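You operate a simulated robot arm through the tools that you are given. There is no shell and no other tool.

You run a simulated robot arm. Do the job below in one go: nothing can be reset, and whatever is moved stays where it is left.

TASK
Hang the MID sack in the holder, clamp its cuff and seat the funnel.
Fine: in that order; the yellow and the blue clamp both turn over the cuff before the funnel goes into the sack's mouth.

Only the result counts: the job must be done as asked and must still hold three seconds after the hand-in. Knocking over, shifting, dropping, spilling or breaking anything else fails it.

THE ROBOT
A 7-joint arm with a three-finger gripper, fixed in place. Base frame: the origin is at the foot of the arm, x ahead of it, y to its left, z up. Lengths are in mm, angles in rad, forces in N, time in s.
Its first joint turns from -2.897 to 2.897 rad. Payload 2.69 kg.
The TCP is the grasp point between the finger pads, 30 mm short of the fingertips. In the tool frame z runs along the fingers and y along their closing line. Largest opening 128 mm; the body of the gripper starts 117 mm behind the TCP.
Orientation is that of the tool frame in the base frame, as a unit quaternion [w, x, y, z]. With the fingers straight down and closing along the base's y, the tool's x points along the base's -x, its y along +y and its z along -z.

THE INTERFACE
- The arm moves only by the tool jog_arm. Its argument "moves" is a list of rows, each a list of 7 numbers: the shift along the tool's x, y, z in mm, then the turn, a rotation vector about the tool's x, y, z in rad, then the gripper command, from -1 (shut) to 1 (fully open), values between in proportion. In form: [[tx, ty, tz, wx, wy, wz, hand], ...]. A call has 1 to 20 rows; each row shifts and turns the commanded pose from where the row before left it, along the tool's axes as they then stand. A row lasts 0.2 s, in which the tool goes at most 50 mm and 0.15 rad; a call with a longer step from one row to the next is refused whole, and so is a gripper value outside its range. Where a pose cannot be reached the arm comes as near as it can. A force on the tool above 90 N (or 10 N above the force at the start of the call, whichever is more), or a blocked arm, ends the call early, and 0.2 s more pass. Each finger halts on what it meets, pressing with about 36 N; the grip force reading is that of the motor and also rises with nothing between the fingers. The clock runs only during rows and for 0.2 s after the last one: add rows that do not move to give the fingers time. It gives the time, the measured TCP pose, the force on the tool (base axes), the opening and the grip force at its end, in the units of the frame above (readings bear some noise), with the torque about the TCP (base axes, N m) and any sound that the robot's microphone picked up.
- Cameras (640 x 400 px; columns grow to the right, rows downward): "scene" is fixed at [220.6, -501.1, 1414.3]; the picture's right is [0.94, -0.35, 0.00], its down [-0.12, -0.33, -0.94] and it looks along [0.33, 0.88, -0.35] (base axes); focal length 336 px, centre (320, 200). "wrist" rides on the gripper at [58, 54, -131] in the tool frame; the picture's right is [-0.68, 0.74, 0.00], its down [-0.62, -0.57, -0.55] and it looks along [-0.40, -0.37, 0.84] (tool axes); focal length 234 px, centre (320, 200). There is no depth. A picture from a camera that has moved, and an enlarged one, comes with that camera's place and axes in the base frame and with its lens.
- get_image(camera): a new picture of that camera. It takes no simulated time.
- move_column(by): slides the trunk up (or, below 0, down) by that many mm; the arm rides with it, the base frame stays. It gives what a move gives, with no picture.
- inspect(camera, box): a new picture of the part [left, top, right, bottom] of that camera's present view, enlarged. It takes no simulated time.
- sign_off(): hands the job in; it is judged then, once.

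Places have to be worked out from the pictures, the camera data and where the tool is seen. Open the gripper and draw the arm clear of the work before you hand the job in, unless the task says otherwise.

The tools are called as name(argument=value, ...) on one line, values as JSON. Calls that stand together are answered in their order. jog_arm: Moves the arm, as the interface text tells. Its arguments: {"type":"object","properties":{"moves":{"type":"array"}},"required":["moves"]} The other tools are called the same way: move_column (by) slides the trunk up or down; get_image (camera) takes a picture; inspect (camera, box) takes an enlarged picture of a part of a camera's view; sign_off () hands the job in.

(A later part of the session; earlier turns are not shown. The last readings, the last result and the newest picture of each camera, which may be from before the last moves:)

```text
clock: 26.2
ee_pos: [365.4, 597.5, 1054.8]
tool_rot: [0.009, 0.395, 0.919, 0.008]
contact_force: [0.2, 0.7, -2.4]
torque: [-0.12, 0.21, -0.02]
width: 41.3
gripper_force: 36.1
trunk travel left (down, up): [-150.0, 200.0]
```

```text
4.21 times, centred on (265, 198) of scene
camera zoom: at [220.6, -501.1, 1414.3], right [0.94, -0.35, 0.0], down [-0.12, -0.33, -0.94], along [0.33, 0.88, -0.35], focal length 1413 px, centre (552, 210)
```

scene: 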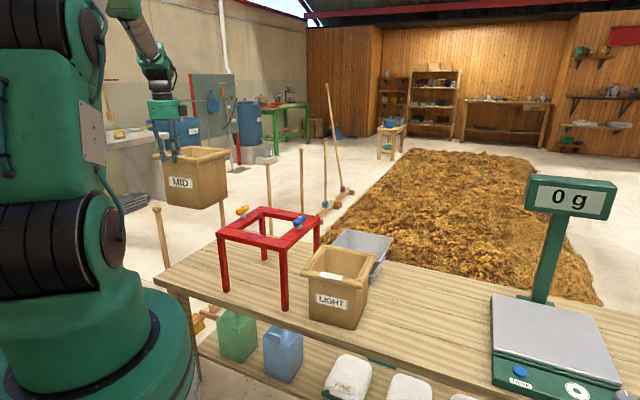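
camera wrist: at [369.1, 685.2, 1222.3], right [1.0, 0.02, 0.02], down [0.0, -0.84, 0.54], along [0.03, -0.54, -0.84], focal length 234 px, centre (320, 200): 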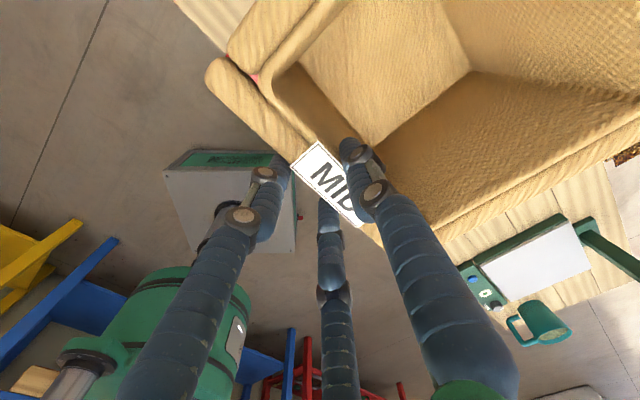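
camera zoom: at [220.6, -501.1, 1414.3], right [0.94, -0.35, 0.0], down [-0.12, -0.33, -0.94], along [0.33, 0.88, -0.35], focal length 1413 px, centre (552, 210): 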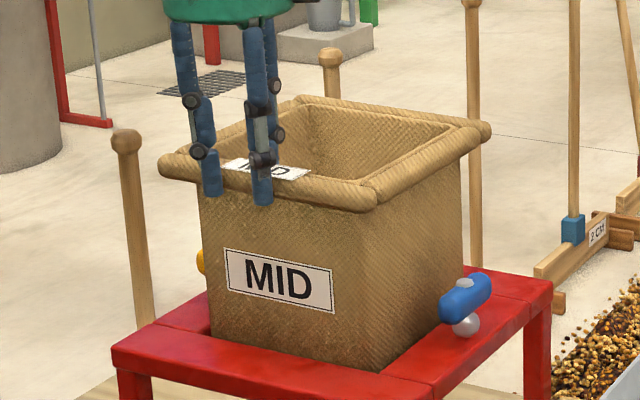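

Still free; the bottom is inside the opening. I keep descending.

jog_arm(moves=[[0, 0, 5, 0, 0, 0, -1], [0, 0, 6, 0, 0, 0, -1], [0, 0, 6, 0, 0, 0, -1], [0, 0, 6, 0, 0, 0, -1], [0, 0, 6, 0, 0, 0, -1], [0, 0, 6, 0, 0, 0, -1], [0, 0, 5, 0, 0, 0, -1], [0, 0, 0, 0, 0, 0, -1]])

inspect(camera="scene", box=[225, 160, 315, 265])

get_image(camera="wrist")

```text
clock: 28.0
ee_pos: [366.2, 597.7, 1015.3]
tool_rot: [0.01, 0.395, 0.919, 0.008]
contact_force: [-0.3, 0.1, -2.5]
torque: [-0.2, 0.19, -0.01]
width: 40.9
gripper_force: 36.1
trunk travel left (down, up): [-150.0, 200.0]
```

```text
3.81 times, centred on (270, 212) of scene
camera zoom: at [220.6, -501.1, 1414.3], right [0.94, -0.35, 0.0], down [-0.12, -0.33, -0.94], along [0.33, 0.88, -0.35], focal length 1279 px, centre (510, 152)
```

zoom: 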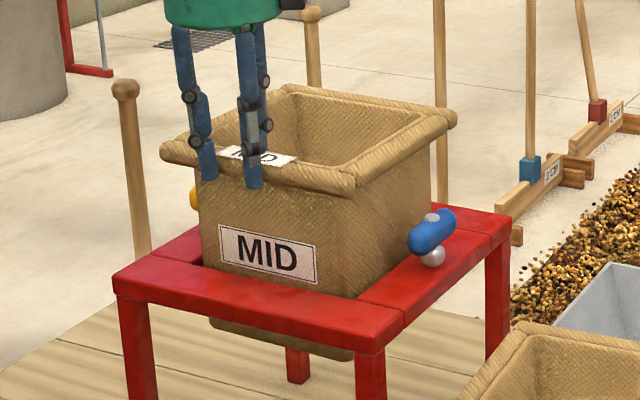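

```text
taken
camera wrist: at [362.9, 677.0, 1146.4], right [1.0, 0.02, 0.02], down [0.0, -0.84, 0.54], along [0.03, -0.54, -0.84], focal length 234 px, centre (320, 200)
```

wrist: 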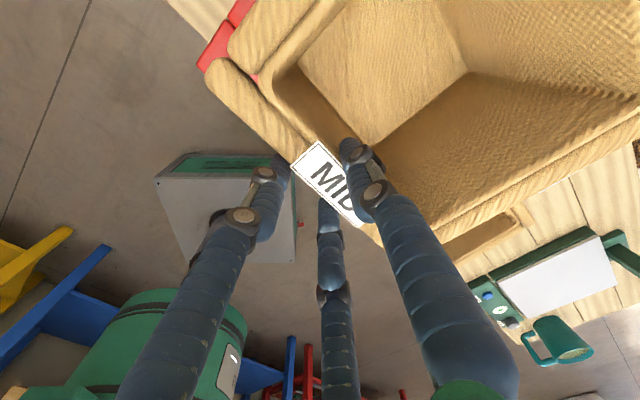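

The sack is well inside the opening with gaps of roughly 8 mm at the near and blue bars. I continue down towards the cuff landing.

jog_arm(moves=[[0, 0, 6, 0, 0, 0, -1], [0, 0, 8, 0, 0, 0, -1], [0, 0, 8, 0, 0, 0, -1], [0, 0, 8, 0, 0, 0, -1], [0, 0, 8, 0, 0, 0, -1], [0, 0, 8, 0, 0, 0, -1], [0, 0, 8, 0, 0, 0, -1], [0, 0, 6, 0, 0, 0, -1], [0, 0, 0, 0, 0, 0, -1]])

inspect(camera="scene", box=[225, 170, 325, 270])

get_image(camera="wrist")

```text
clock: 30.0
ee_pos: [367.6, 598.3, 955.6]
tool_rot: [0.009, 0.394, 0.919, 0.009]
contact_force: [-0.6, 0.5, -1.9]
torque: [-0.11, 0.17, 0.03]
width: 41.0
gripper_force: 35.6
trunk travel left (down, up): [-150.0, 200.0]
```

```text
4.00 times, centred on (275, 220) of scene
camera zoom: at [220.6, -501.1, 1414.3], right [0.94, -0.35, 0.0], down [-0.12, -0.33, -0.94], along [0.33, 0.88, -0.35], focal length 1343 px, centre (500, 120)
```

zoom: 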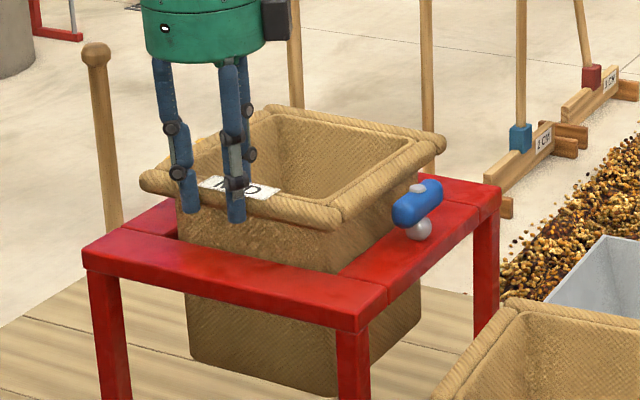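

```text
taken
camera wrist: at [364.3, 677.9, 1086.0], right [1.0, 0.02, 0.02], down [0.0, -0.84, 0.54], along [0.03, -0.54, -0.84], focal length 234 px, centre (320, 200)
```

wrist: 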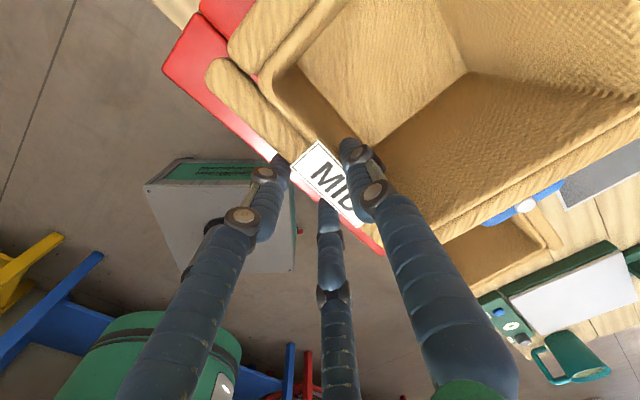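

Near cuff is ~40 mm above the near bar, and the fit is within ~5 mm of centre. I nudge 2 mm outward and go down slowly until the cuff touches.

jog_arm(moves=[[0, 2, 4, 0, 0, 0, -1], [0, 0, 5, 0, 0, 0, -1], [0, 0, 5, 0, 0, 0, -1], [0, 0, 5, 0, 0, 0, -1], [0, 0, 5, 0, 0, 0, -1], [0, 0, 3, 0, 0, 0, -1], [0, 0, 0, 0, 0, 0, -1]])

inspect(camera="scene", box=[225, 170, 325, 270])

```text
clock: 31.6
ee_pos: [369.8, 600.4, 927.3]
tool_rot: [0.009, 0.394, 0.919, 0.009]
contact_force: [0.3, 0.8, -2.6]
torque: [-0.11, 0.18, 0.0]
width: 41.0
gripper_force: 36.2
trunk travel left (down, up): [-150.0, 200.0]
```

```text
4.00 times, centred on (275, 220) of scene
camera zoom: at [220.6, -501.1, 1414.3], right [0.94, -0.35, 0.0], down [-0.12, -0.33, -0.94], along [0.33, 0.88, -0.35], focal length 1343 px, centre (500, 120)
```

zoom: 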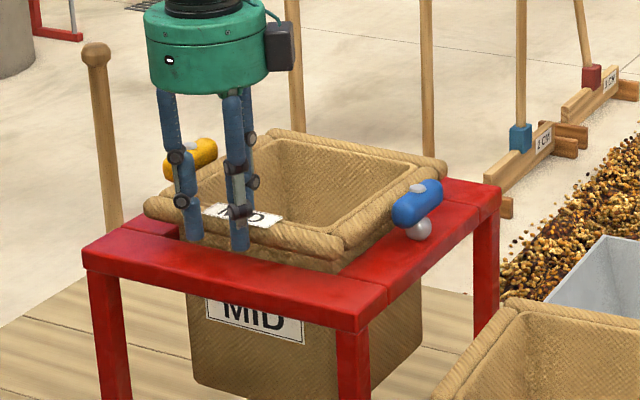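

Still free. I continue in 3 mm steps toward the expected landing at about z 912.

jog_arm(moves=[[0, 0, 3, 0, 0, 0, -1], [0, 0, 3, 0, 0, 0, -1], [0, 0, 3, 0, 0, 0, -1], [0, 0, 3, 0, 0, 0, -1], [0, 0, 0, 0, 0, 0, -1]])

inspect(camera="scene", box=[235, 190, 325, 260])

get_image(camera="wrist")

```text
clock: 32.8
ee_pos: [369.2, 600.8, 916.5]
tool_rot: [0.01, 0.394, 0.919, 0.009]
contact_force: [0.2, -0.3, -1.7]
torque: [-0.15, 0.19, 0.01]
width: 41.2
gripper_force: 36.2
trunk travel left (down, up): [-150.0, 200.0]
```

```text
5.71 times, centred on (280, 225) of scene
camera zoom: at [220.6, -501.1, 1414.3], right [0.94, -0.35, 0.0], down [-0.12, -0.33, -0.94], along [0.33, 0.88, -0.35], focal length 1918 px, centre (549, 57)
```

zoom: 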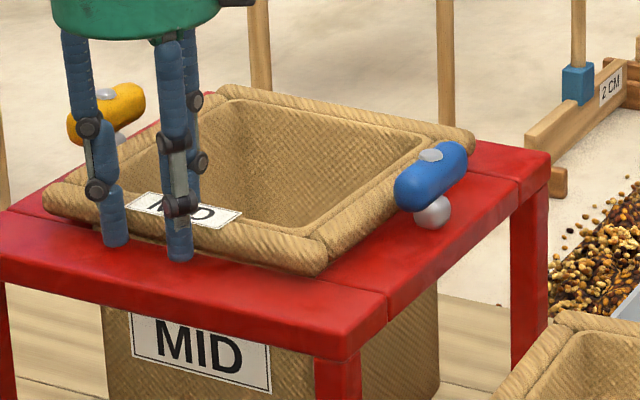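

```text
taken
camera wrist: at [366.5, 679.0, 1046.9], right [1.0, 0.02, 0.02], down [0.0, -0.84, 0.54], along [0.03, -0.54, -0.84], focal length 234 px, centre (320, 200)
```

wrist: 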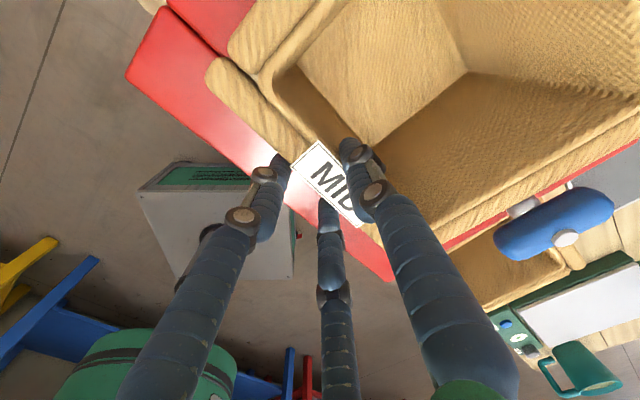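

The cuff hovers a few mm above the bars. I lower another 8 mm to land it.

jog_arm(moves=[[0, 0, 2, 0, 0, 0, -1], [0, 0, 2, 0, 0, 0, -1], [0, 0, 2, 0, 0, 0, -1], [0, 0, 2, 0, 0, 0, -1], [0, 0, 0, 0, 0, 0, -1]])

inspect(camera="scene", box=[235, 190, 325, 260])

```text
clock: 34.0
ee_pos: [370.7, 600.3, 910.5]
tool_rot: [0.01, 0.394, 0.919, 0.01]
contact_force: [-6.5, -6.9, 27.5]
torque: [-0.05, 1.37, 0.29]
width: 40.8
gripper_force: 35.7
trunk travel left (down, up): [-150.0, 200.0]
```

```text
5.71 times, centred on (280, 225) of scene
camera zoom: at [220.6, -501.1, 1414.3], right [0.94, -0.35, 0.0], down [-0.12, -0.33, -0.94], along [0.33, 0.88, -0.35], focal length 1918 px, centre (549, 57)
```

zoom: 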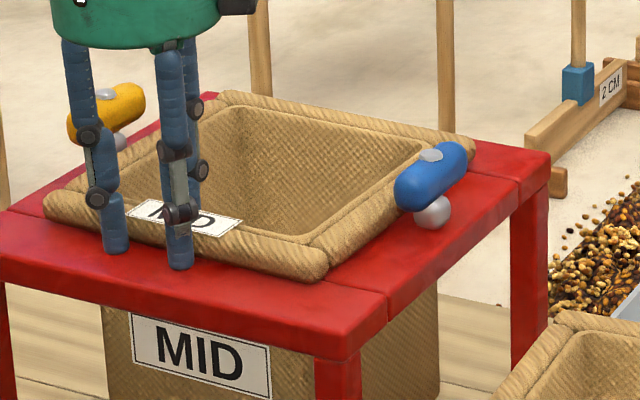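

The near cuff (or fingertip) touches with ~28 N. I back off 2.5 mm to relieve the load, then open the gripper to let the cuff settle on the frame.

jog_arm(moves=[[0, 0, -2.5, 0, 0, 0, -1], [0, 0, 0, 0, 0, 0, -1]])

jog_arm(moves=[[0, 0, 0, 0, 0, 0, -0.2], [0, 0, 0, 0, 0, 0, 0.1], [0, 0, 0, 0, 0, 0, 0.1]])

inspect(camera="scene", box=[235, 190, 325, 260])

get_image(camera="wrist")

```text
clock: 34.6
ee_pos: [370.0, 601.2, 910.8]
tool_rot: [0.009, 0.395, 0.918, 0.009]
contact_force: [-3.8, 6.8, 7.3]
torque: [0.15, 0.57, -0.2]
width: 41.2
gripper_force: 35.8
trunk travel left (down, up): [-150.0, 200.0]
```

```text
clock: 35.4
ee_pos: [370.6, 598.8, 910.9]
tool_rot: [0.009, 0.394, 0.919, 0.007]
contact_force: [0.1, -0.3, -0.6]
torque: [-0.02, -0.02, 0.01]
width: 70.4
gripper_force: 0.0
trunk travel left (down, up): [-150.0, 200.0]
```

```text
5.71 times, centred on (280, 225) of scene
camera zoom: at [220.6, -501.1, 1414.3], right [0.94, -0.35, 0.0], down [-0.12, -0.33, -0.94], along [0.33, 0.88, -0.35], focal length 1918 px, centre (549, 57)
```

zoom: 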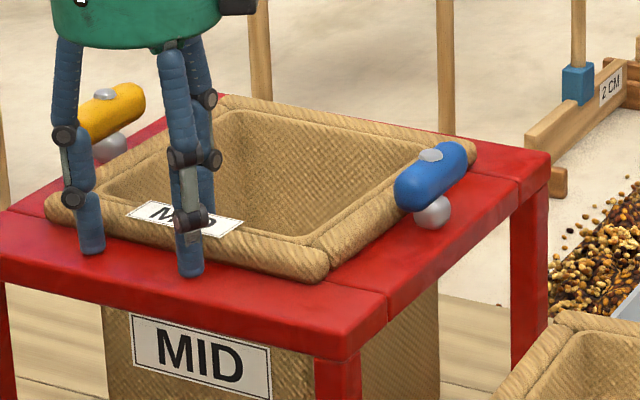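

```text
taken
camera wrist: at [366.6, 678.5, 1041.6], right [1.0, 0.02, 0.02], down [0.0, -0.84, 0.54], along [0.03, -0.54, -0.84], focal length 234 px, centre (320, 200)
```

wrist: 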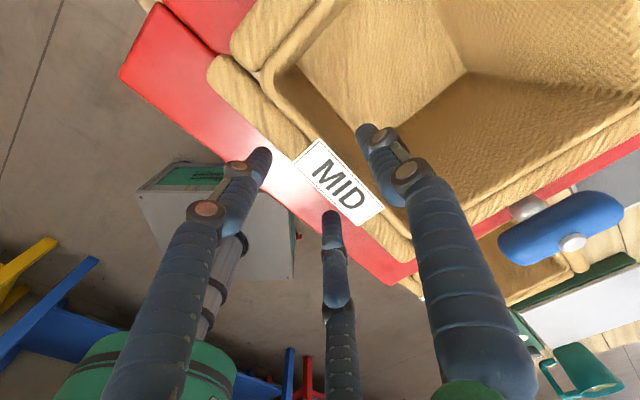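

The sack hangs on the frame. I raise the open gripper carefully straight up, and look from above.

jog_arm(moves=[[0, 0, -5, 0, 0, 0, 0.1], [0, 0, -10, 0, 0, 0, 0.1], [0, 0, -20, 0, 0, 0, 0.1], [0, 0, -30, 0, 0, 0, 0.1], [0, 0, -40, 0.025, 0.01, 0, 0.1], [0, 0, -40, 0, 0, 0, 0.1], [0, 0, -40, 0, 0, 0, 0.1], [0, 0, 0, 0, 0, 0, 0.1]])

inspect(camera="scene", box=[215, 190, 335, 270])

get_image(camera="wrist")

```text
clock: 37.2
ee_pos: [367.9, 599.2, 1098.1]
tool_rot: [0.0, 0.394, 0.919, -0.002]
contact_force: [0.5, -0.2, 0.7]
torque: [0.04, -0.03, -0.01]
width: 70.4
gripper_force: 0.1
trunk travel left (down, up): [-150.0, 200.0]
```

```text
5.00 times, centred on (275, 230) of scene
camera zoom: at [220.6, -501.1, 1414.3], right [0.94, -0.35, 0.0], down [-0.12, -0.33, -0.94], along [0.33, 0.88, -0.35], focal length 1678 px, centre (545, 50)
```

zoom: 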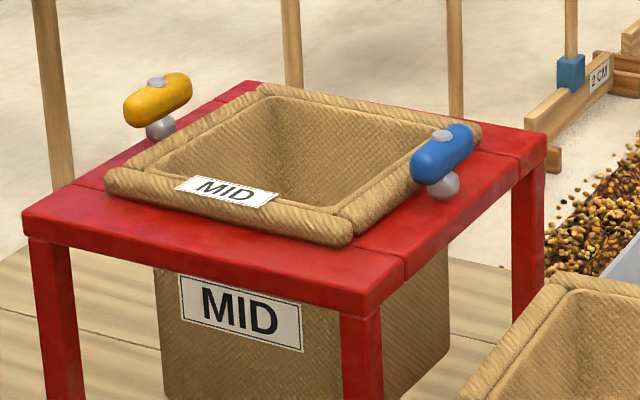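

```text
taken
camera wrist: at [368.4, 678.4, 1228.7], right [1.0, 0.02, 0.0], down [0.01, -0.83, 0.55], along [0.01, -0.55, -0.83], focal length 234 px, centre (320, 200)
```

wrist: 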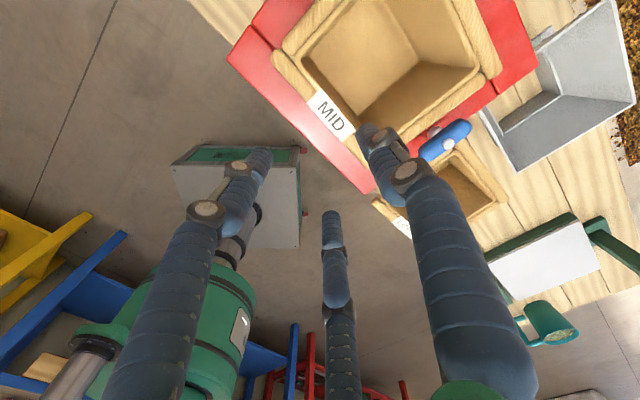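

The MID sack's cuff now rests on the frame on all sides. Next I turn the tool by about −89° (closing line across the clamp handles) and go over the sack to view the yellow clamp closely.

jog_arm(moves=[[0, 0, 0, 0, 0, 0.1405, 0.1], [0, 0, 0, 0, 0, 0.1405, 0.1], [0, 0, 0, 0, 0, 0.1405, 0.1], [0, 0, 0, 0, 0, 0.1405, 0.1], [0, 0, 0, 0, 0, 0.1405, 0.1], [0, 0, 0, 0, 0, 0.1405, 0.1], [0, 0, 0, 0, 0, 0.1405, 0.1], [0, 0, 0, 0, 0, 0.1405, 0.1], [0, 0, 0, 0, 0, 0.1405, 0.1], [0, 0, 0, 0, 0, 0.1405, 0.1], [0, 0, 0, 0, 0, 0.1405, 0.1], [31.3, -12.6, 15, 0, 0, 0, 0.1], [31.3, -12.6, 15, 0, 0, 0, 0.1], [31.3, -12.6, 15, 0, 0, 0, 0.1], [31.3, -12.6, 15, 0, 0, 0, 0.1], [31.3, -12.6, 15, 0, 0, 0, 0.1], [0, 0, 0, 0, 0, 0, 0.1]])

get_image(camera="wrist")

```text
clock: 40.8
ee_pos: [406.7, 658.8, 1016.3]
tool_rot: [-0.025, 0.85, 0.525, -0.012]
contact_force: [-0.4, 0.2, -0.2]
torque: [-0.05, -0.01, 0.0]
width: 70.4
gripper_force: 0.0
out of reach, approached as far as the arm can: row 9, 10, 11, 13, 14, 15, 16
trunk travel left (down, up): [-150.0, 200.0]
```

```text
taken
camera wrist: at [488.2, 682.8, 1142.9], right [0.35, -0.93, -0.04], down [-0.75, -0.31, 0.58], along [-0.55, -0.17, -0.82], focal length 234 px, centre (320, 200)
```

wrist: 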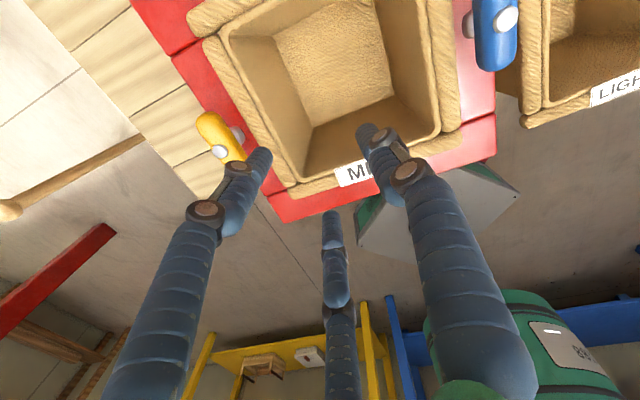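

Yaw is limited there (about −26° reached), so a straight cross-grip on the handle is not available; pushing the handle ends round is an alternative. I zoom on this view to fix the clamp and cuff geometry.

inspect(camera="wrist", box=[120, 0, 500, 238])

inspect(camera="wrist", box=[170, 90, 310, 210])

inspect(camera="scene", box=[225, 195, 265, 225])

inspect(camera="scene", box=[280, 205, 330, 240])

```text
1.68 times, centred on (310, 119) of wrist
camera zoom: at [488.2, 682.8, 1142.9], right [0.35, -0.93, -0.04], down [-0.75, -0.31, 0.58], along [-0.55, -0.17, -0.82], focal length 394 px, centre (337, 336)
```

zoom: 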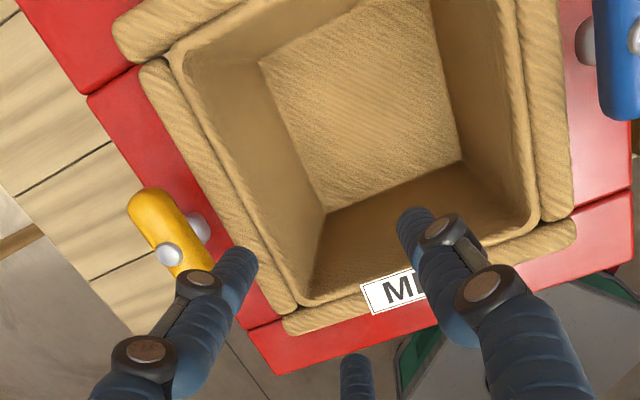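

```text
3.33 times, centred on (240, 150) of wrist
camera zoom: at [488.2, 682.8, 1142.9], right [0.35, -0.93, -0.04], down [-0.75, -0.31, 0.58], along [-0.55, -0.17, -0.82], focal length 781 px, centre (587, 367)
```

zoom: 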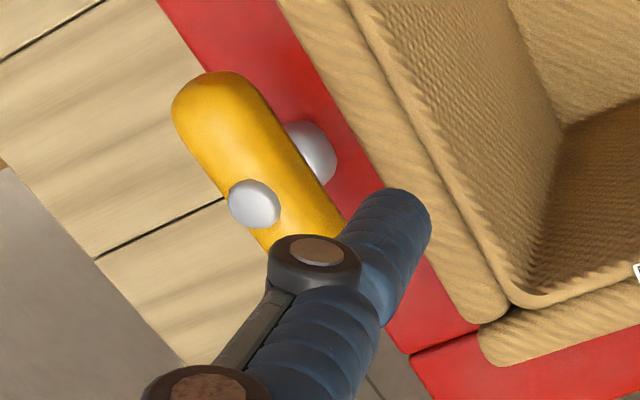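

```text
13.33 times, centred on (245, 210) of scene
camera zoom: at [220.6, -501.1, 1414.3], right [0.94, -0.35, 0.0], down [-0.12, -0.33, -0.94], along [0.33, 0.88, -0.35], focal length 4476 px, centre (1320, 67)
```

zoom: 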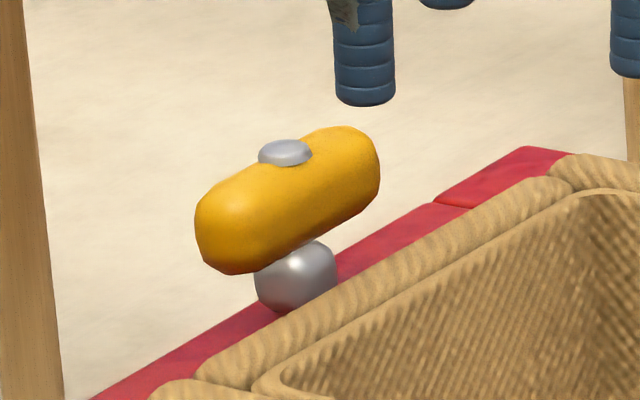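

```text
11.43 times, centred on (305, 222) of scene
camera zoom: at [220.6, -501.1, 1414.3], right [0.94, -0.35, 0.0], down [-0.12, -0.33, -0.94], along [0.33, 0.88, -0.35], focal length 3836 px, centre (491, -57)
```

zoom: 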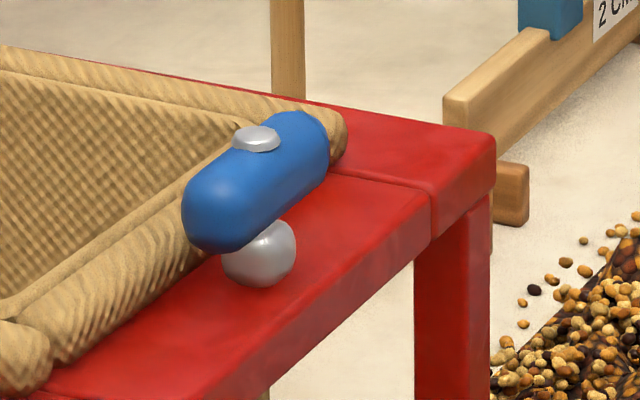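

The clamp is a capsule handle (~28 mm thick, ~85 long) on a short post, its underside just at the cuff's top, cap top near z 931. I turn the tool back to a comfortable yaw, close the fingers to use them as a pusher, and check the pose.

jog_arm(moves=[[0, 0, 0, 0, 0, -0.14, -0.3], [0, 0, 0, 0, 0, -0.14, -1], [0, 0, 0, 0, 0, -0.14, -1], [0, 0, 0, 0, 0, -0.14, -1], [0, 0, 0, 0, 0, -0.14, -1], [0, 0, 0, 0, 0, -0.14, -1], [0, 0, 0, 0, 0, -0.14, -1], [0, 0, 0, 0, 0, -0.14, -1], [0, 0, 0, 0, 0, -0.14, -1], [0, 0, 0, 0, 0, 0, -1], [0, 0, 0, 0, 0, 0, -1]])

get_image(camera="wrist")

```text
clock: 43.2
ee_pos: [404.8, 659.1, 1015.6]
tool_rot: [-0.02, 0.383, 0.923, 0.003]
contact_force: [0.3, 0.6, -0.4]
torque: [-0.03, 0.03, 0.02]
width: 2.1
gripper_force: 31.6
trunk travel left (down, up): [-150.0, 200.0]
```

```text
taken
camera wrist: at [407.5, 735.5, 1148.4], right [1.0, 0.04, -0.03], down [0.06, -0.85, 0.53], along [-0.01, -0.53, -0.85], focal length 234 px, centre (320, 200)
```

wrist: 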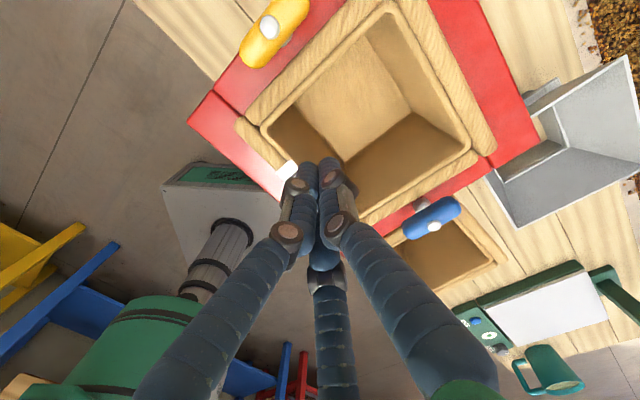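

Now the commanded pose equals the measured one (yaw 45°, slight tilt). This view shows everything; I zoom in to measure clamps, cuff and funnel.

inspect(camera="wrist", box=[180, 0, 500, 200])

inspect(camera="wrist", box=[440, 40, 640, 240])

```text
2.00 times, centred on (340, 100) of wrist
camera zoom: at [407.5, 735.5, 1148.4], right [1.0, 0.04, -0.03], down [0.06, -0.85, 0.53], along [-0.01, -0.53, -0.85], focal length 468 px, centre (280, 400)
```

zoom: 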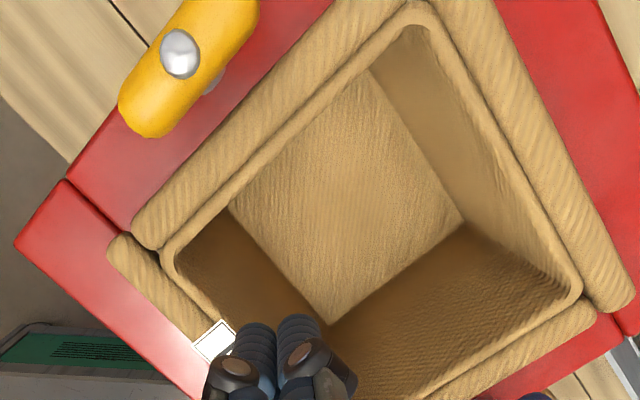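

```text
2.00 times, centred on (540, 140) of wrist
camera zoom: at [407.5, 735.5, 1148.4], right [1.0, 0.04, -0.03], down [0.06, -0.85, 0.53], along [-0.01, -0.53, -0.85], focal length 468 px, centre (-120, 320)
```

zoom: 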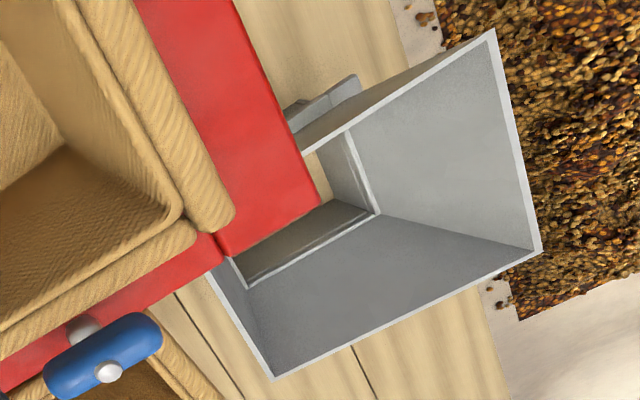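

The frame centre is about (451, 663) and the sack sits centred in it; the funnel rim (~214 mm square, z ≈ 760) is centred near (807, 602). I now bring the closed fingers outside the yellow handle's near end and lower them to handle height.

jog_arm(moves=[[36.7, 1.5, 0, -0.01, -0.039, 0, -1], [36.7, 1.5, 0, 0, 0, 0, -1], [36.7, 1.5, 0, 0, 0, 0, -1], [36.7, 1.5, 0, 0, 0, 0, -1], [0, 0, 27, 0, 0, 0, -1], [0, 0, 27, 0, 0, 0, -1], [0, 0, 26, 0, 0, 0, -1], [0, 0, 0, 0, 0, 0, -1]])

get_image(camera="wrist")

inspect(camera="scene", box=[215, 170, 315, 245])

```text
clock: 45.0
ee_pos: [306.1, 768.8, 938.2]
tool_rot: [0.0, 0.382, 0.924, 0.001]
contact_force: [0.8, -0.4, -0.2]
torque: [-0.01, 0.05, -0.03]
width: 2.2
gripper_force: 30.6
trunk travel left (down, up): [-150.0, 200.0]
```

```text
taken
camera wrist: at [304.4, 847.9, 1067.8], right [1.0, 0.04, 0.0], down [0.04, -0.84, 0.55], along [0.02, -0.55, -0.84], focal length 234 px, centre (320, 200)
```

wrist: 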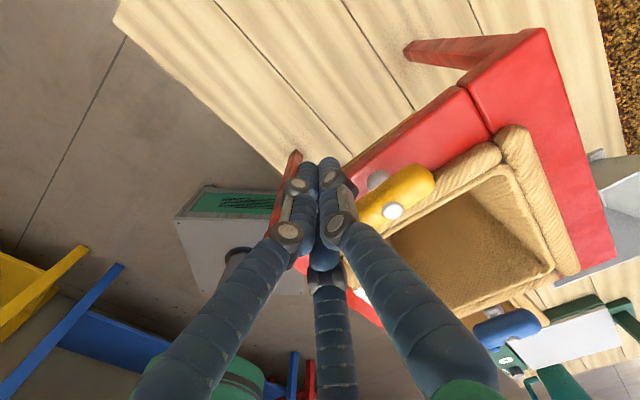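

```text
5.33 times, centred on (265, 208) of scene
camera zoom: at [220.6, -501.1, 1414.3], right [0.94, -0.35, 0.0], down [-0.12, -0.33, -0.94], along [0.33, 0.88, -0.35], focal length 1790 px, centre (613, 160)
```

zoom: 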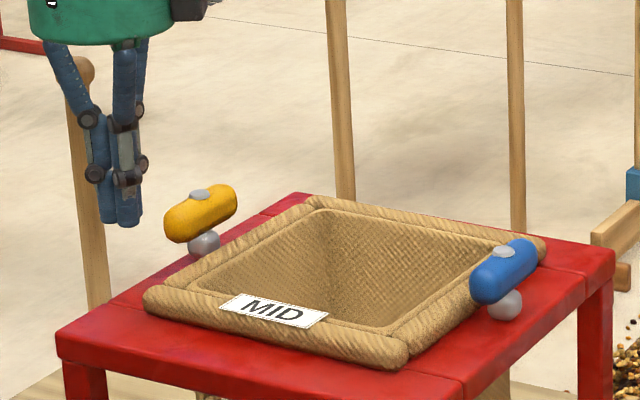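

Fingertips are at handle height (~z 906), just outside the near end. I push inward a little along an arc and watch the force and the handle.

jog_arm(moves=[[-11, 1, 3, 0, 0, 0, -1], [-11, 1, 0, 0, 0, 0, -1], [-8.2, -6.3, 0, 0, 0, 0, -1], [-9.6, -3.9, 0, 0, 0, 0, -1], [0, 0, 0, 0, 0, 0, -1]])

get_image(camera="wrist")

inspect(camera="scene", box=[215, 170, 315, 245])

```text
clock: 45.9
ee_pos: [320.3, 750.2, 938.9]
tool_rot: [-0.003, 0.381, 0.925, 0.009]
contact_force: [-20.1, 16.9, -2.5]
torque: [0.39, -0.07, -0.15]
width: 2.1
gripper_force: 31.8
trunk travel left (down, up): [-150.0, 200.0]
stopped in row 4: the force on the tool passed its limit at 102 N (the readings are from after the stop); the commanded pose is now the measured one
```

```text
taken
camera wrist: at [317.7, 827.1, 1070.8], right [1.0, 0.05, 0.0], down [0.04, -0.85, 0.53], along [0.03, -0.53, -0.85], focal length 234 px, centre (320, 200)
```

wrist: 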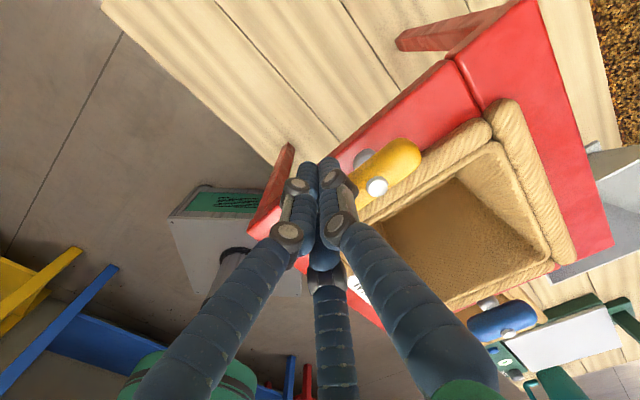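

```text
5.33 times, centred on (265, 208) of scene
camera zoom: at [220.6, -501.1, 1414.3], right [0.94, -0.35, 0.0], down [-0.12, -0.33, -0.94], along [0.33, 0.88, -0.35], focal length 1790 px, centre (613, 160)
```

zoom: 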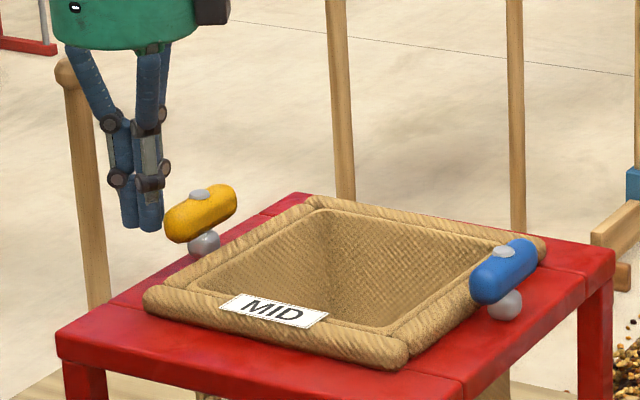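

The near end doesn't give at ~100 N, and nothing moved in the pictures, so that direction is against the hinge's stop. I back off and go round to the handle's far end to push it the other way, gently.

jog_arm(moves=[[10, 0, 0, 0, 0, 0, -1], [18, 0, 0, 0.014, -0.0125, 0, -1], [0, 20, 0, 0, 0, 0, -1], [0, 22, 0, 0, 0, 0, -1], [0, 20, 2, 0, 0, 0, -1], [0, 0, 0, 0, 0, 0, -1]])

get_image(camera="wrist")

inspect(camera="scene", box=[215, 170, 315, 245])

```text
clock: 47.3
ee_pos: [348.5, 810.7, 936.1]
tool_rot: [0.0, 0.383, 0.924, 0.0]
contact_force: [0.5, 0.6, 0.4]
torque: [-0.04, 0.04, -0.03]
width: 2.0
gripper_force: 31.5
trunk travel left (down, up): [-150.0, 200.0]
```

```text
taken
camera wrist: at [345.4, 890.7, 1066.3], right [1.0, 0.04, 0.0], down [0.04, -0.83, 0.55], along [0.02, -0.55, -0.84], focal length 234 px, centre (320, 200)
```

wrist: 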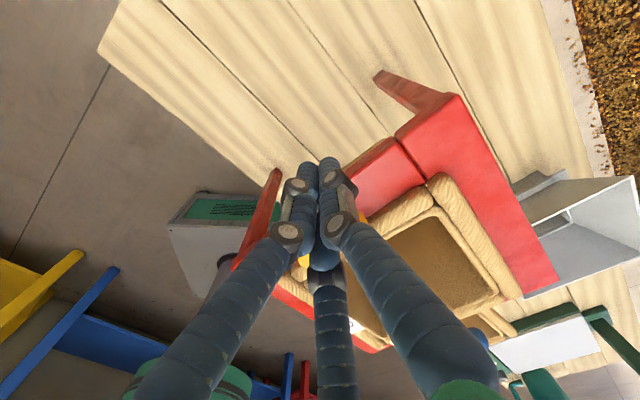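

```text
5.33 times, centred on (265, 208) of scene
camera zoom: at [220.6, -501.1, 1414.3], right [0.94, -0.35, 0.0], down [-0.12, -0.33, -0.94], along [0.33, 0.88, -0.35], focal length 1790 px, centre (613, 160)
```

zoom: 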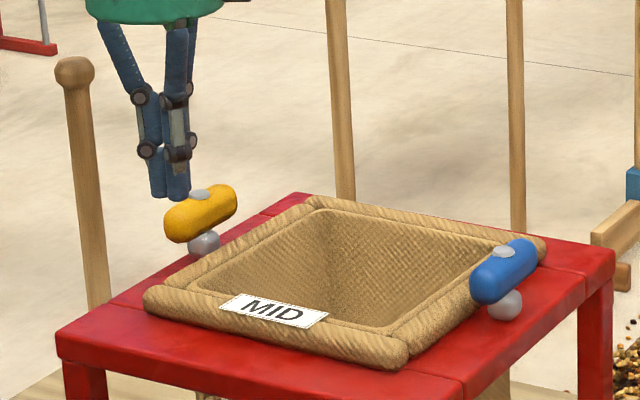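

Now outside the far end. I approach to just before contact, then push in 2–3 mm steps.

jog_arm(moves=[[-9, 0, 0, 0, 0, 0, -1], [-9, 0, 0, 0, 0, 0, -1], [-3, 0, 0, 0, 0, 0, -1], [-2, 0, 0, 0, 0, 0, -1], [-2, 0, 0, 0, 0, 0, -1], [0, 0, 0, 0, 0, 0, -1]])

inspect(camera="scene", box=[215, 170, 315, 245])

```text
clock: 48.7
ee_pos: [364.8, 791.9, 938.0]
tool_rot: [-0.001, 0.383, 0.924, 0.0]
contact_force: [-1.2, 2.9, -1.1]
torque: [0.03, 0.02, -0.01]
width: 2.0
gripper_force: 31.2
trunk travel left (down, up): [-150.0, 200.0]
```

```text
5.33 times, centred on (265, 208) of scene
camera zoom: at [220.6, -501.1, 1414.3], right [0.94, -0.35, 0.0], down [-0.12, -0.33, -0.94], along [0.33, 0.88, -0.35], focal length 1790 px, centre (613, 160)
```

zoom: 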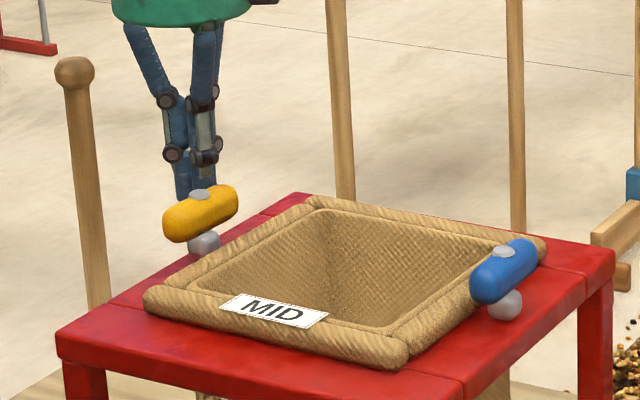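

The handle gives with only ~3 N in this direction. I follow the arc with the pusher through the first half of the turn.

jog_arm(moves=[[-5.2, 4.4, 0, 0, 0, 0, -1], [-6.1, 3.0, 0, 0, 0, 0, -1], [-6.7, 1.9, 0, 0, 0, 0, -1], [-6.8, 0.7, 0, 0, 0, 0, -1], [-6.9, -0.5, 0, 0, 0, 0, -1], [0, 0, 0, 0, 0, 0, -1]])

inspect(camera="scene", box=[215, 170, 315, 245])

get_image(camera="wrist")

```text
clock: 50.1
ee_pos: [394.1, 776.7, 937.5]
tool_rot: [0.0, 0.382, 0.924, 0.0]
contact_force: [-0.7, 0.1, 0.3]
torque: [-0.05, 0.0, 0.0]
width: 2.0
gripper_force: 31.5
trunk travel left (down, up): [-150.0, 200.0]
```

```text
5.33 times, centred on (265, 208) of scene
camera zoom: at [220.6, -501.1, 1414.3], right [0.94, -0.35, 0.0], down [-0.12, -0.33, -0.94], along [0.33, 0.88, -0.35], focal length 1790 px, centre (613, 160)
```

zoom: 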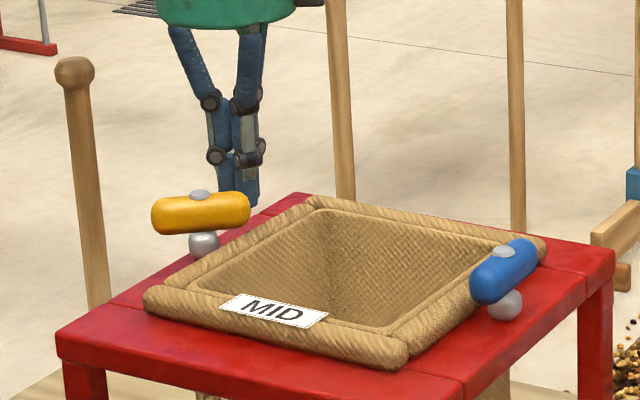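

```text
taken
camera wrist: at [392.1, 856.6, 1067.2], right [1.0, 0.04, 0.0], down [0.04, -0.84, 0.55], along [0.02, -0.55, -0.84], focal length 234 px, centre (320, 200)
```

wrist: 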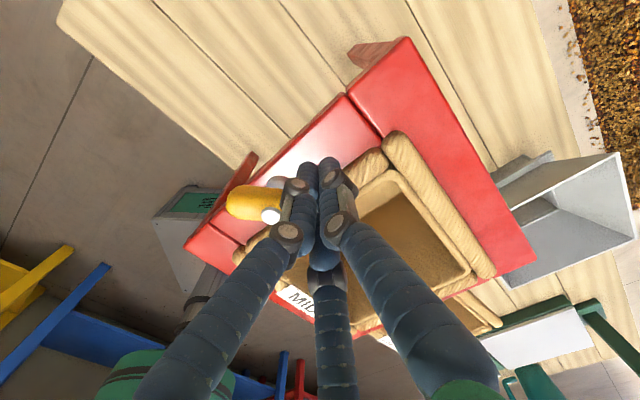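

The handle is turned about 45°. I continue along the arc to bring it fully across the cuff.

jog_arm(moves=[[-6.7, -1.7, 0, 0, 0, 0, -1], [-6.2, -2.8, 0, 0, 0, 0, -1], [-4.7, -3.0, 0, 0, 0, 0, -1], [-3.1, -2.6, 0, 0, 0, 0, -1], [0, 0, 0, 0, 0, 0, -1]])

inspect(camera="scene", box=[215, 170, 315, 245])

get_image(camera="wrist")

```text
clock: 51.3
ee_pos: [402.4, 754.7, 937.1]
tool_rot: [0.0, 0.382, 0.924, 0.0]
contact_force: [0.3, -0.8, -0.2]
torque: [0.01, 0.03, 0.02]
width: 2.1
gripper_force: 31.5
trunk travel left (down, up): [-150.0, 200.0]
```

```text
5.33 times, centred on (265, 208) of scene
camera zoom: at [220.6, -501.1, 1414.3], right [0.94, -0.35, 0.0], down [-0.12, -0.33, -0.94], along [0.33, 0.88, -0.35], focal length 1790 px, centre (613, 160)
```

zoom: 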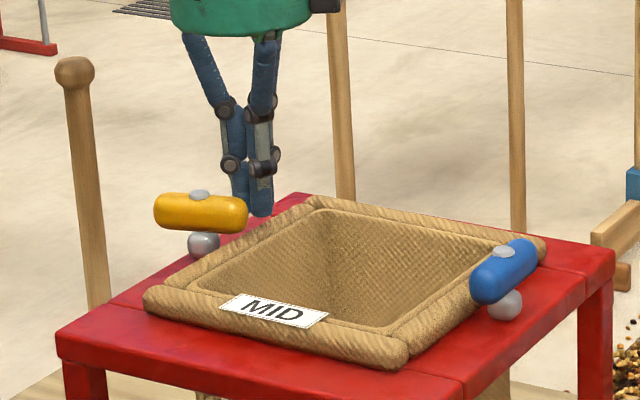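

```text
taken
camera wrist: at [399.1, 834.7, 1067.4], right [1.0, 0.04, 0.0], down [0.04, -0.83, 0.55], along [0.02, -0.55, -0.84], focal length 234 px, centre (320, 200)
```

wrist: 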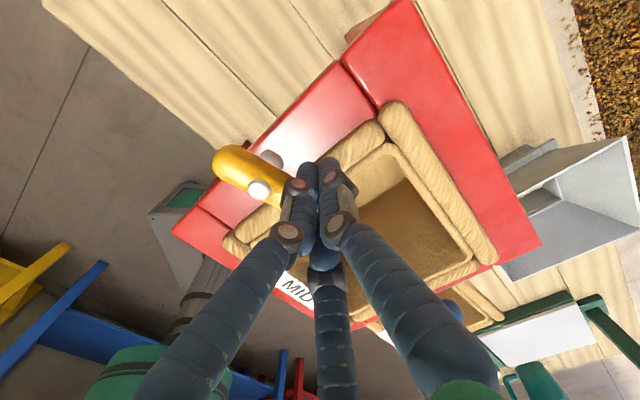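

The handle is at roughly 75°. I push a further ~9 mm sideways to bring it perpendicular to the bar.

jog_arm(moves=[[0, -3, 0, 0, 0, 0, -1], [0, -3, 0, 0, 0, 0, -1], [0, -3, 0, 0, 0, 0, -1], [0, 0, 0, 0, 0, 0, -1]])

inspect(camera="scene", box=[215, 170, 315, 245])

inspect(camera="wrist", box=[180, 80, 400, 280])

```text
clock: 52.3
ee_pos: [394.7, 749.7, 937.4]
tool_rot: [-0.001, 0.382, 0.924, 0.0]
contact_force: [1.9, 3.2, 0.6]
torque: [0.0, 0.01, -0.03]
width: 2.0
gripper_force: 31.9
trunk travel left (down, up): [-150.0, 200.0]
```

```text
5.33 times, centred on (265, 208) of scene
camera zoom: at [220.6, -501.1, 1414.3], right [0.94, -0.35, 0.0], down [-0.12, -0.33, -0.94], along [0.33, 0.88, -0.35], focal length 1790 px, centre (613, 160)
```

zoom: 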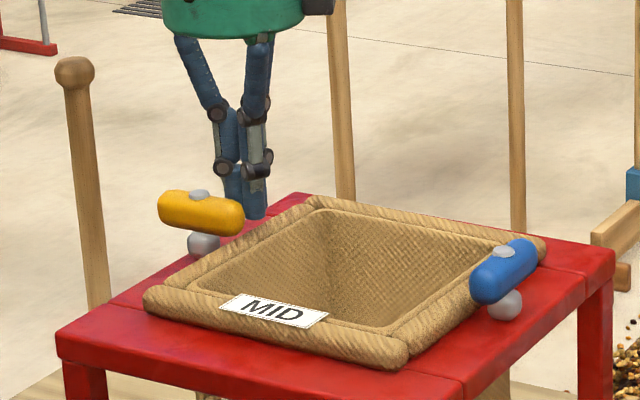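

```text
2.00 times, centred on (290, 180) of wrist
camera zoom: at [393.0, 829.4, 1068.0], right [1.0, 0.04, 0.0], down [0.04, -0.84, 0.55], along [0.03, -0.55, -0.84], focal length 468 px, centre (380, 240)
```

zoom: 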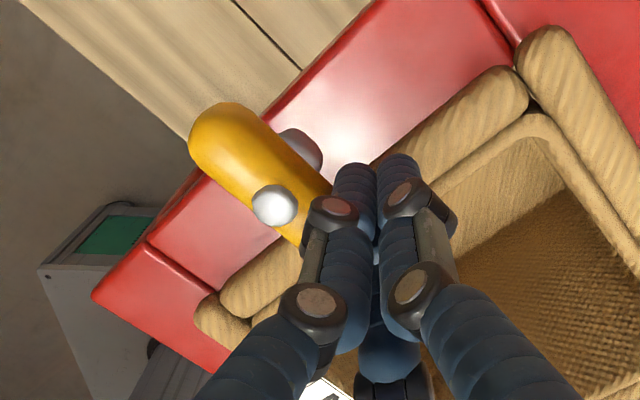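

The yellow handle now points across the cuff (axis about −47°, i.e. perpendicular to the bar). I back away sideways and lift up to check it from above.

jog_arm(moves=[[0, 10, 0, 0, 0, 0, -1], [0, 10, 0, 0, 0, 0, -1], [0, 0, -30, 0, 0, 0, -1], [0, 0, -40, 0, 0, 0, -1], [-10, -20, -30, 0, 0, 0, -1], [-30, -40, 0, 0, 0, 0, -1], [0, 0, 0, 0, 0, 0, -1]])

get_image(camera="wrist")

inspect(camera="scene", box=[215, 180, 335, 255])

```text
clock: 53.9
ee_pos: [395.4, 692.8, 1037.3]
tool_rot: [-0.001, 0.382, 0.924, 0.0]
contact_force: [0.3, 0.0, 0.4]
torque: [0.06, 0.0, 0.01]
width: 2.2
gripper_force: 31.5
trunk travel left (down, up): [-150.0, 200.0]
```

```text
taken
camera wrist: at [392.9, 772.2, 1168.1], right [1.0, 0.04, 0.0], down [0.04, -0.84, 0.55], along [0.03, -0.55, -0.84], focal length 234 px, centre (320, 200)
```

wrist: 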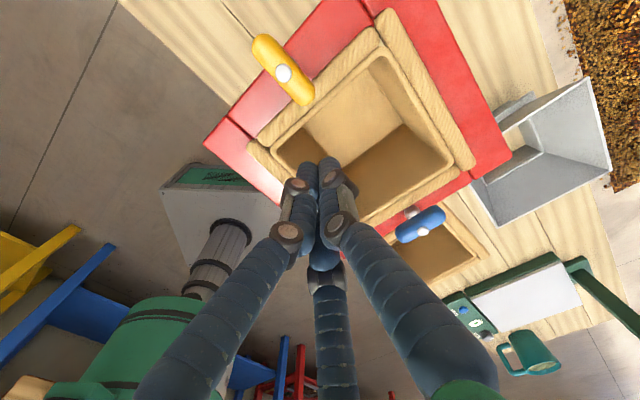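

```text
5.33 times, centred on (275, 218) of scene
camera zoom: at [220.6, -501.1, 1414.3], right [0.94, -0.35, 0.0], down [-0.12, -0.33, -0.94], along [0.33, 0.88, -0.35], focal length 1790 px, centre (560, 107)
```

zoom: 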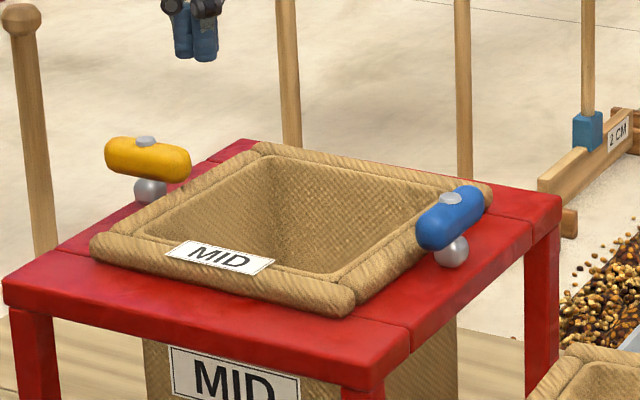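

Yellow is across the cuff. Next, blue (post ≈ (540, 573)): I move outside its near end, high over the sack, then lower to handle height.

jog_arm(moves=[[-39.5, -2.1, 0, 0, 0, 0, -1], [-39.5, -2.1, 0, 0, 0, 0, -1], [-39.5, -2.1, 0, 0, 0, 0, -1], [-39.5, -2.1, 0, 0, 0, 0, -1], [-39.5, -2.1, 0, 0, 0, 0, -1], [-39.5, -2.1, 0, 0, 0, 0, -1], [0, 0, 34, 0, 0, 0, -1], [0, 0, 34, 0, 0, 0, -1], [0, 0, 32, 0, 0, 0, -1], [0, 0, 0, 0, 0, 0, -1]])

get_image(camera="wrist")

inspect(camera="scene", box=[235, 180, 355, 255])

```text
clock: 56.1
ee_pos: [556.0, 516.9, 934.8]
tool_rot: [0.0, 0.381, 0.925, 0.0]
contact_force: [0.3, 0.0, 0.5]
torque: [-0.01, -0.01, 0.01]
width: 2.0
gripper_force: 31.9
trunk travel left (down, up): [-150.0, 200.0]
```

```text
taken
camera wrist: at [553.3, 596.5, 1066.2], right [1.0, 0.04, 0.0], down [0.04, -0.84, 0.55], along [0.02, -0.55, -0.84], focal length 234 px, centre (320, 200)
```

wrist: 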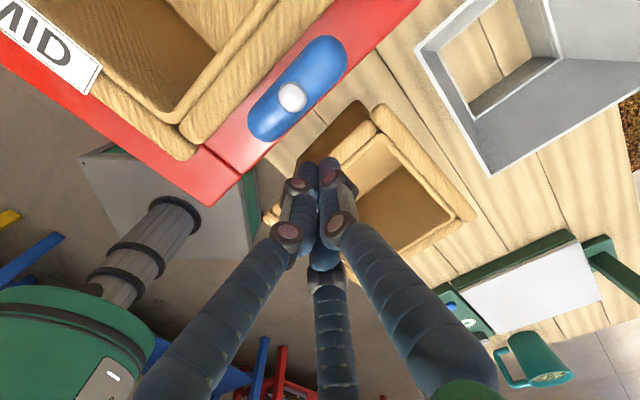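

```text
5.33 times, centred on (295, 218) of scene
camera zoom: at [220.6, -501.1, 1414.3], right [0.94, -0.35, 0.0], down [-0.12, -0.33, -0.94], along [0.33, 0.88, -0.35], focal length 1790 px, centre (453, 107)
```

zoom: 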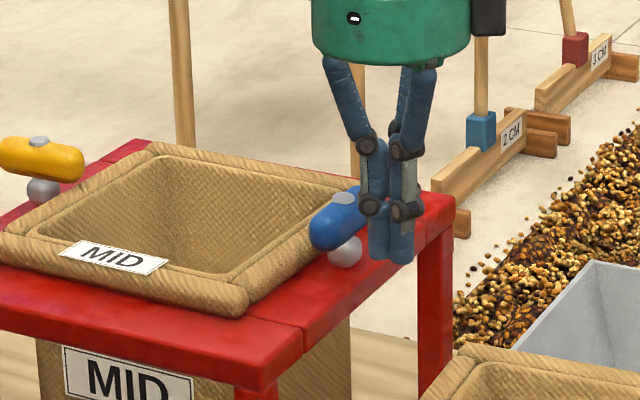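

The blue post is at about (538, 573) and the pusher sits outside its near end. I approach and push inward gently.

jog_arm(moves=[[10, 0, 0, 0, 0, 0, -1], [9, 0, 0, 0, 0, 0, -1], [3, 0, 0, 0, 0, 0, -1], [2, 0, 0, 0, 0, 0, -1], [2, 0, 0, 0, 0, 0, -1], [0, 0, 0, 0, 0, 0, -1]])

inspect(camera="scene", box=[235, 180, 355, 255])

get_image(camera="wrist")

```text
clock: 57.5
ee_pos: [535.7, 534.9, 937.5]
tool_rot: [0.0, 0.382, 0.924, 0.0]
contact_force: [0.3, -0.2, 0.8]
torque: [0.0, -0.03, 0.04]
width: 2.1
gripper_force: 31.4
trunk travel left (down, up): [-150.0, 200.0]
```

```text
5.33 times, centred on (295, 218) of scene
camera zoom: at [220.6, -501.1, 1414.3], right [0.94, -0.35, 0.0], down [-0.12, -0.33, -0.94], along [0.33, 0.88, -0.35], focal length 1790 px, centre (453, 107)
```

zoom: 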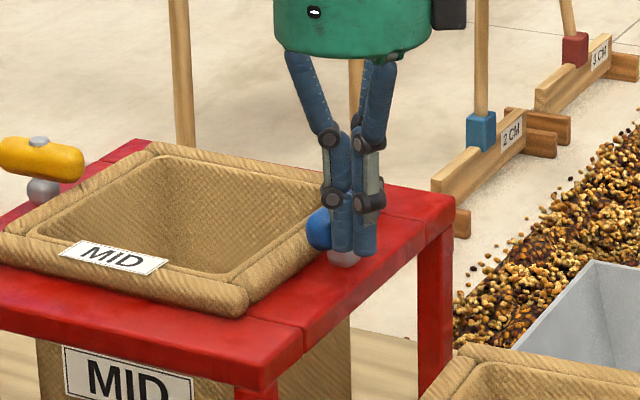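

```text
taken
camera wrist: at [533.5, 614.3, 1067.1], right [1.0, 0.04, 0.0], down [0.04, -0.84, 0.55], along [0.02, -0.55, -0.84], focal length 234 px, centre (320, 200)
```

wrist: 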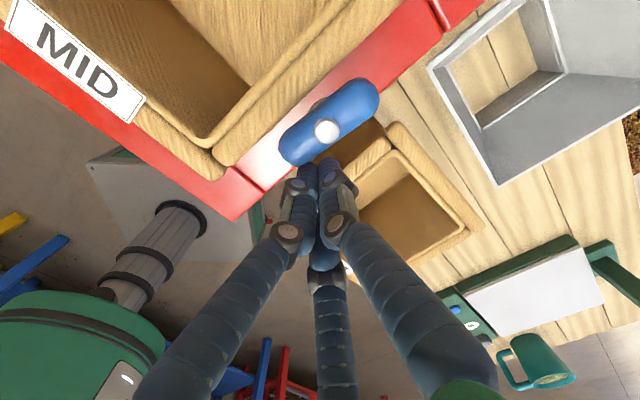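

No resisting force so far. I follow the arc two small steps and check that the blue handle really turns.

jog_arm(moves=[[5.1, -4.2, 0, 0, 0, 0, -1], [4, -2, 0, 0, 0, 0, -1], [0, 0, 0, 0, 0, 0, -1]])

get_image(camera="wrist")

```text
clock: 58.3
ee_pos: [523.3, 537.0, 936.8]
tool_rot: [-0.001, 0.382, 0.924, 0.0]
contact_force: [-0.2, -0.1, -0.1]
torque: [0.02, -0.01, -0.02]
width: 2.2
gripper_force: 31.2
trunk travel left (down, up): [-150.0, 200.0]
```

```text
taken
camera wrist: at [522.4, 616.3, 1067.2], right [1.0, 0.04, 0.0], down [0.04, -0.84, 0.55], along [0.02, -0.55, -0.84], focal length 234 px, centre (320, 200)
```

wrist: 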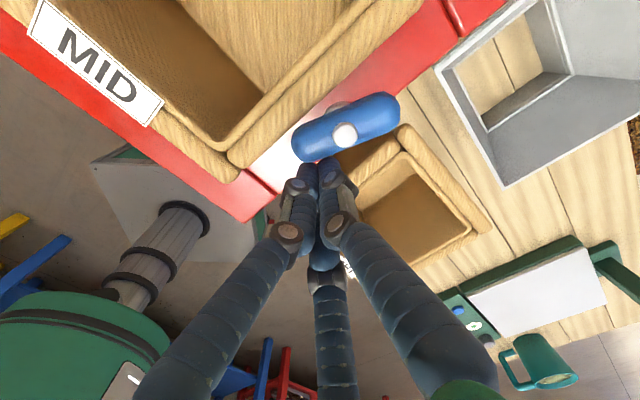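

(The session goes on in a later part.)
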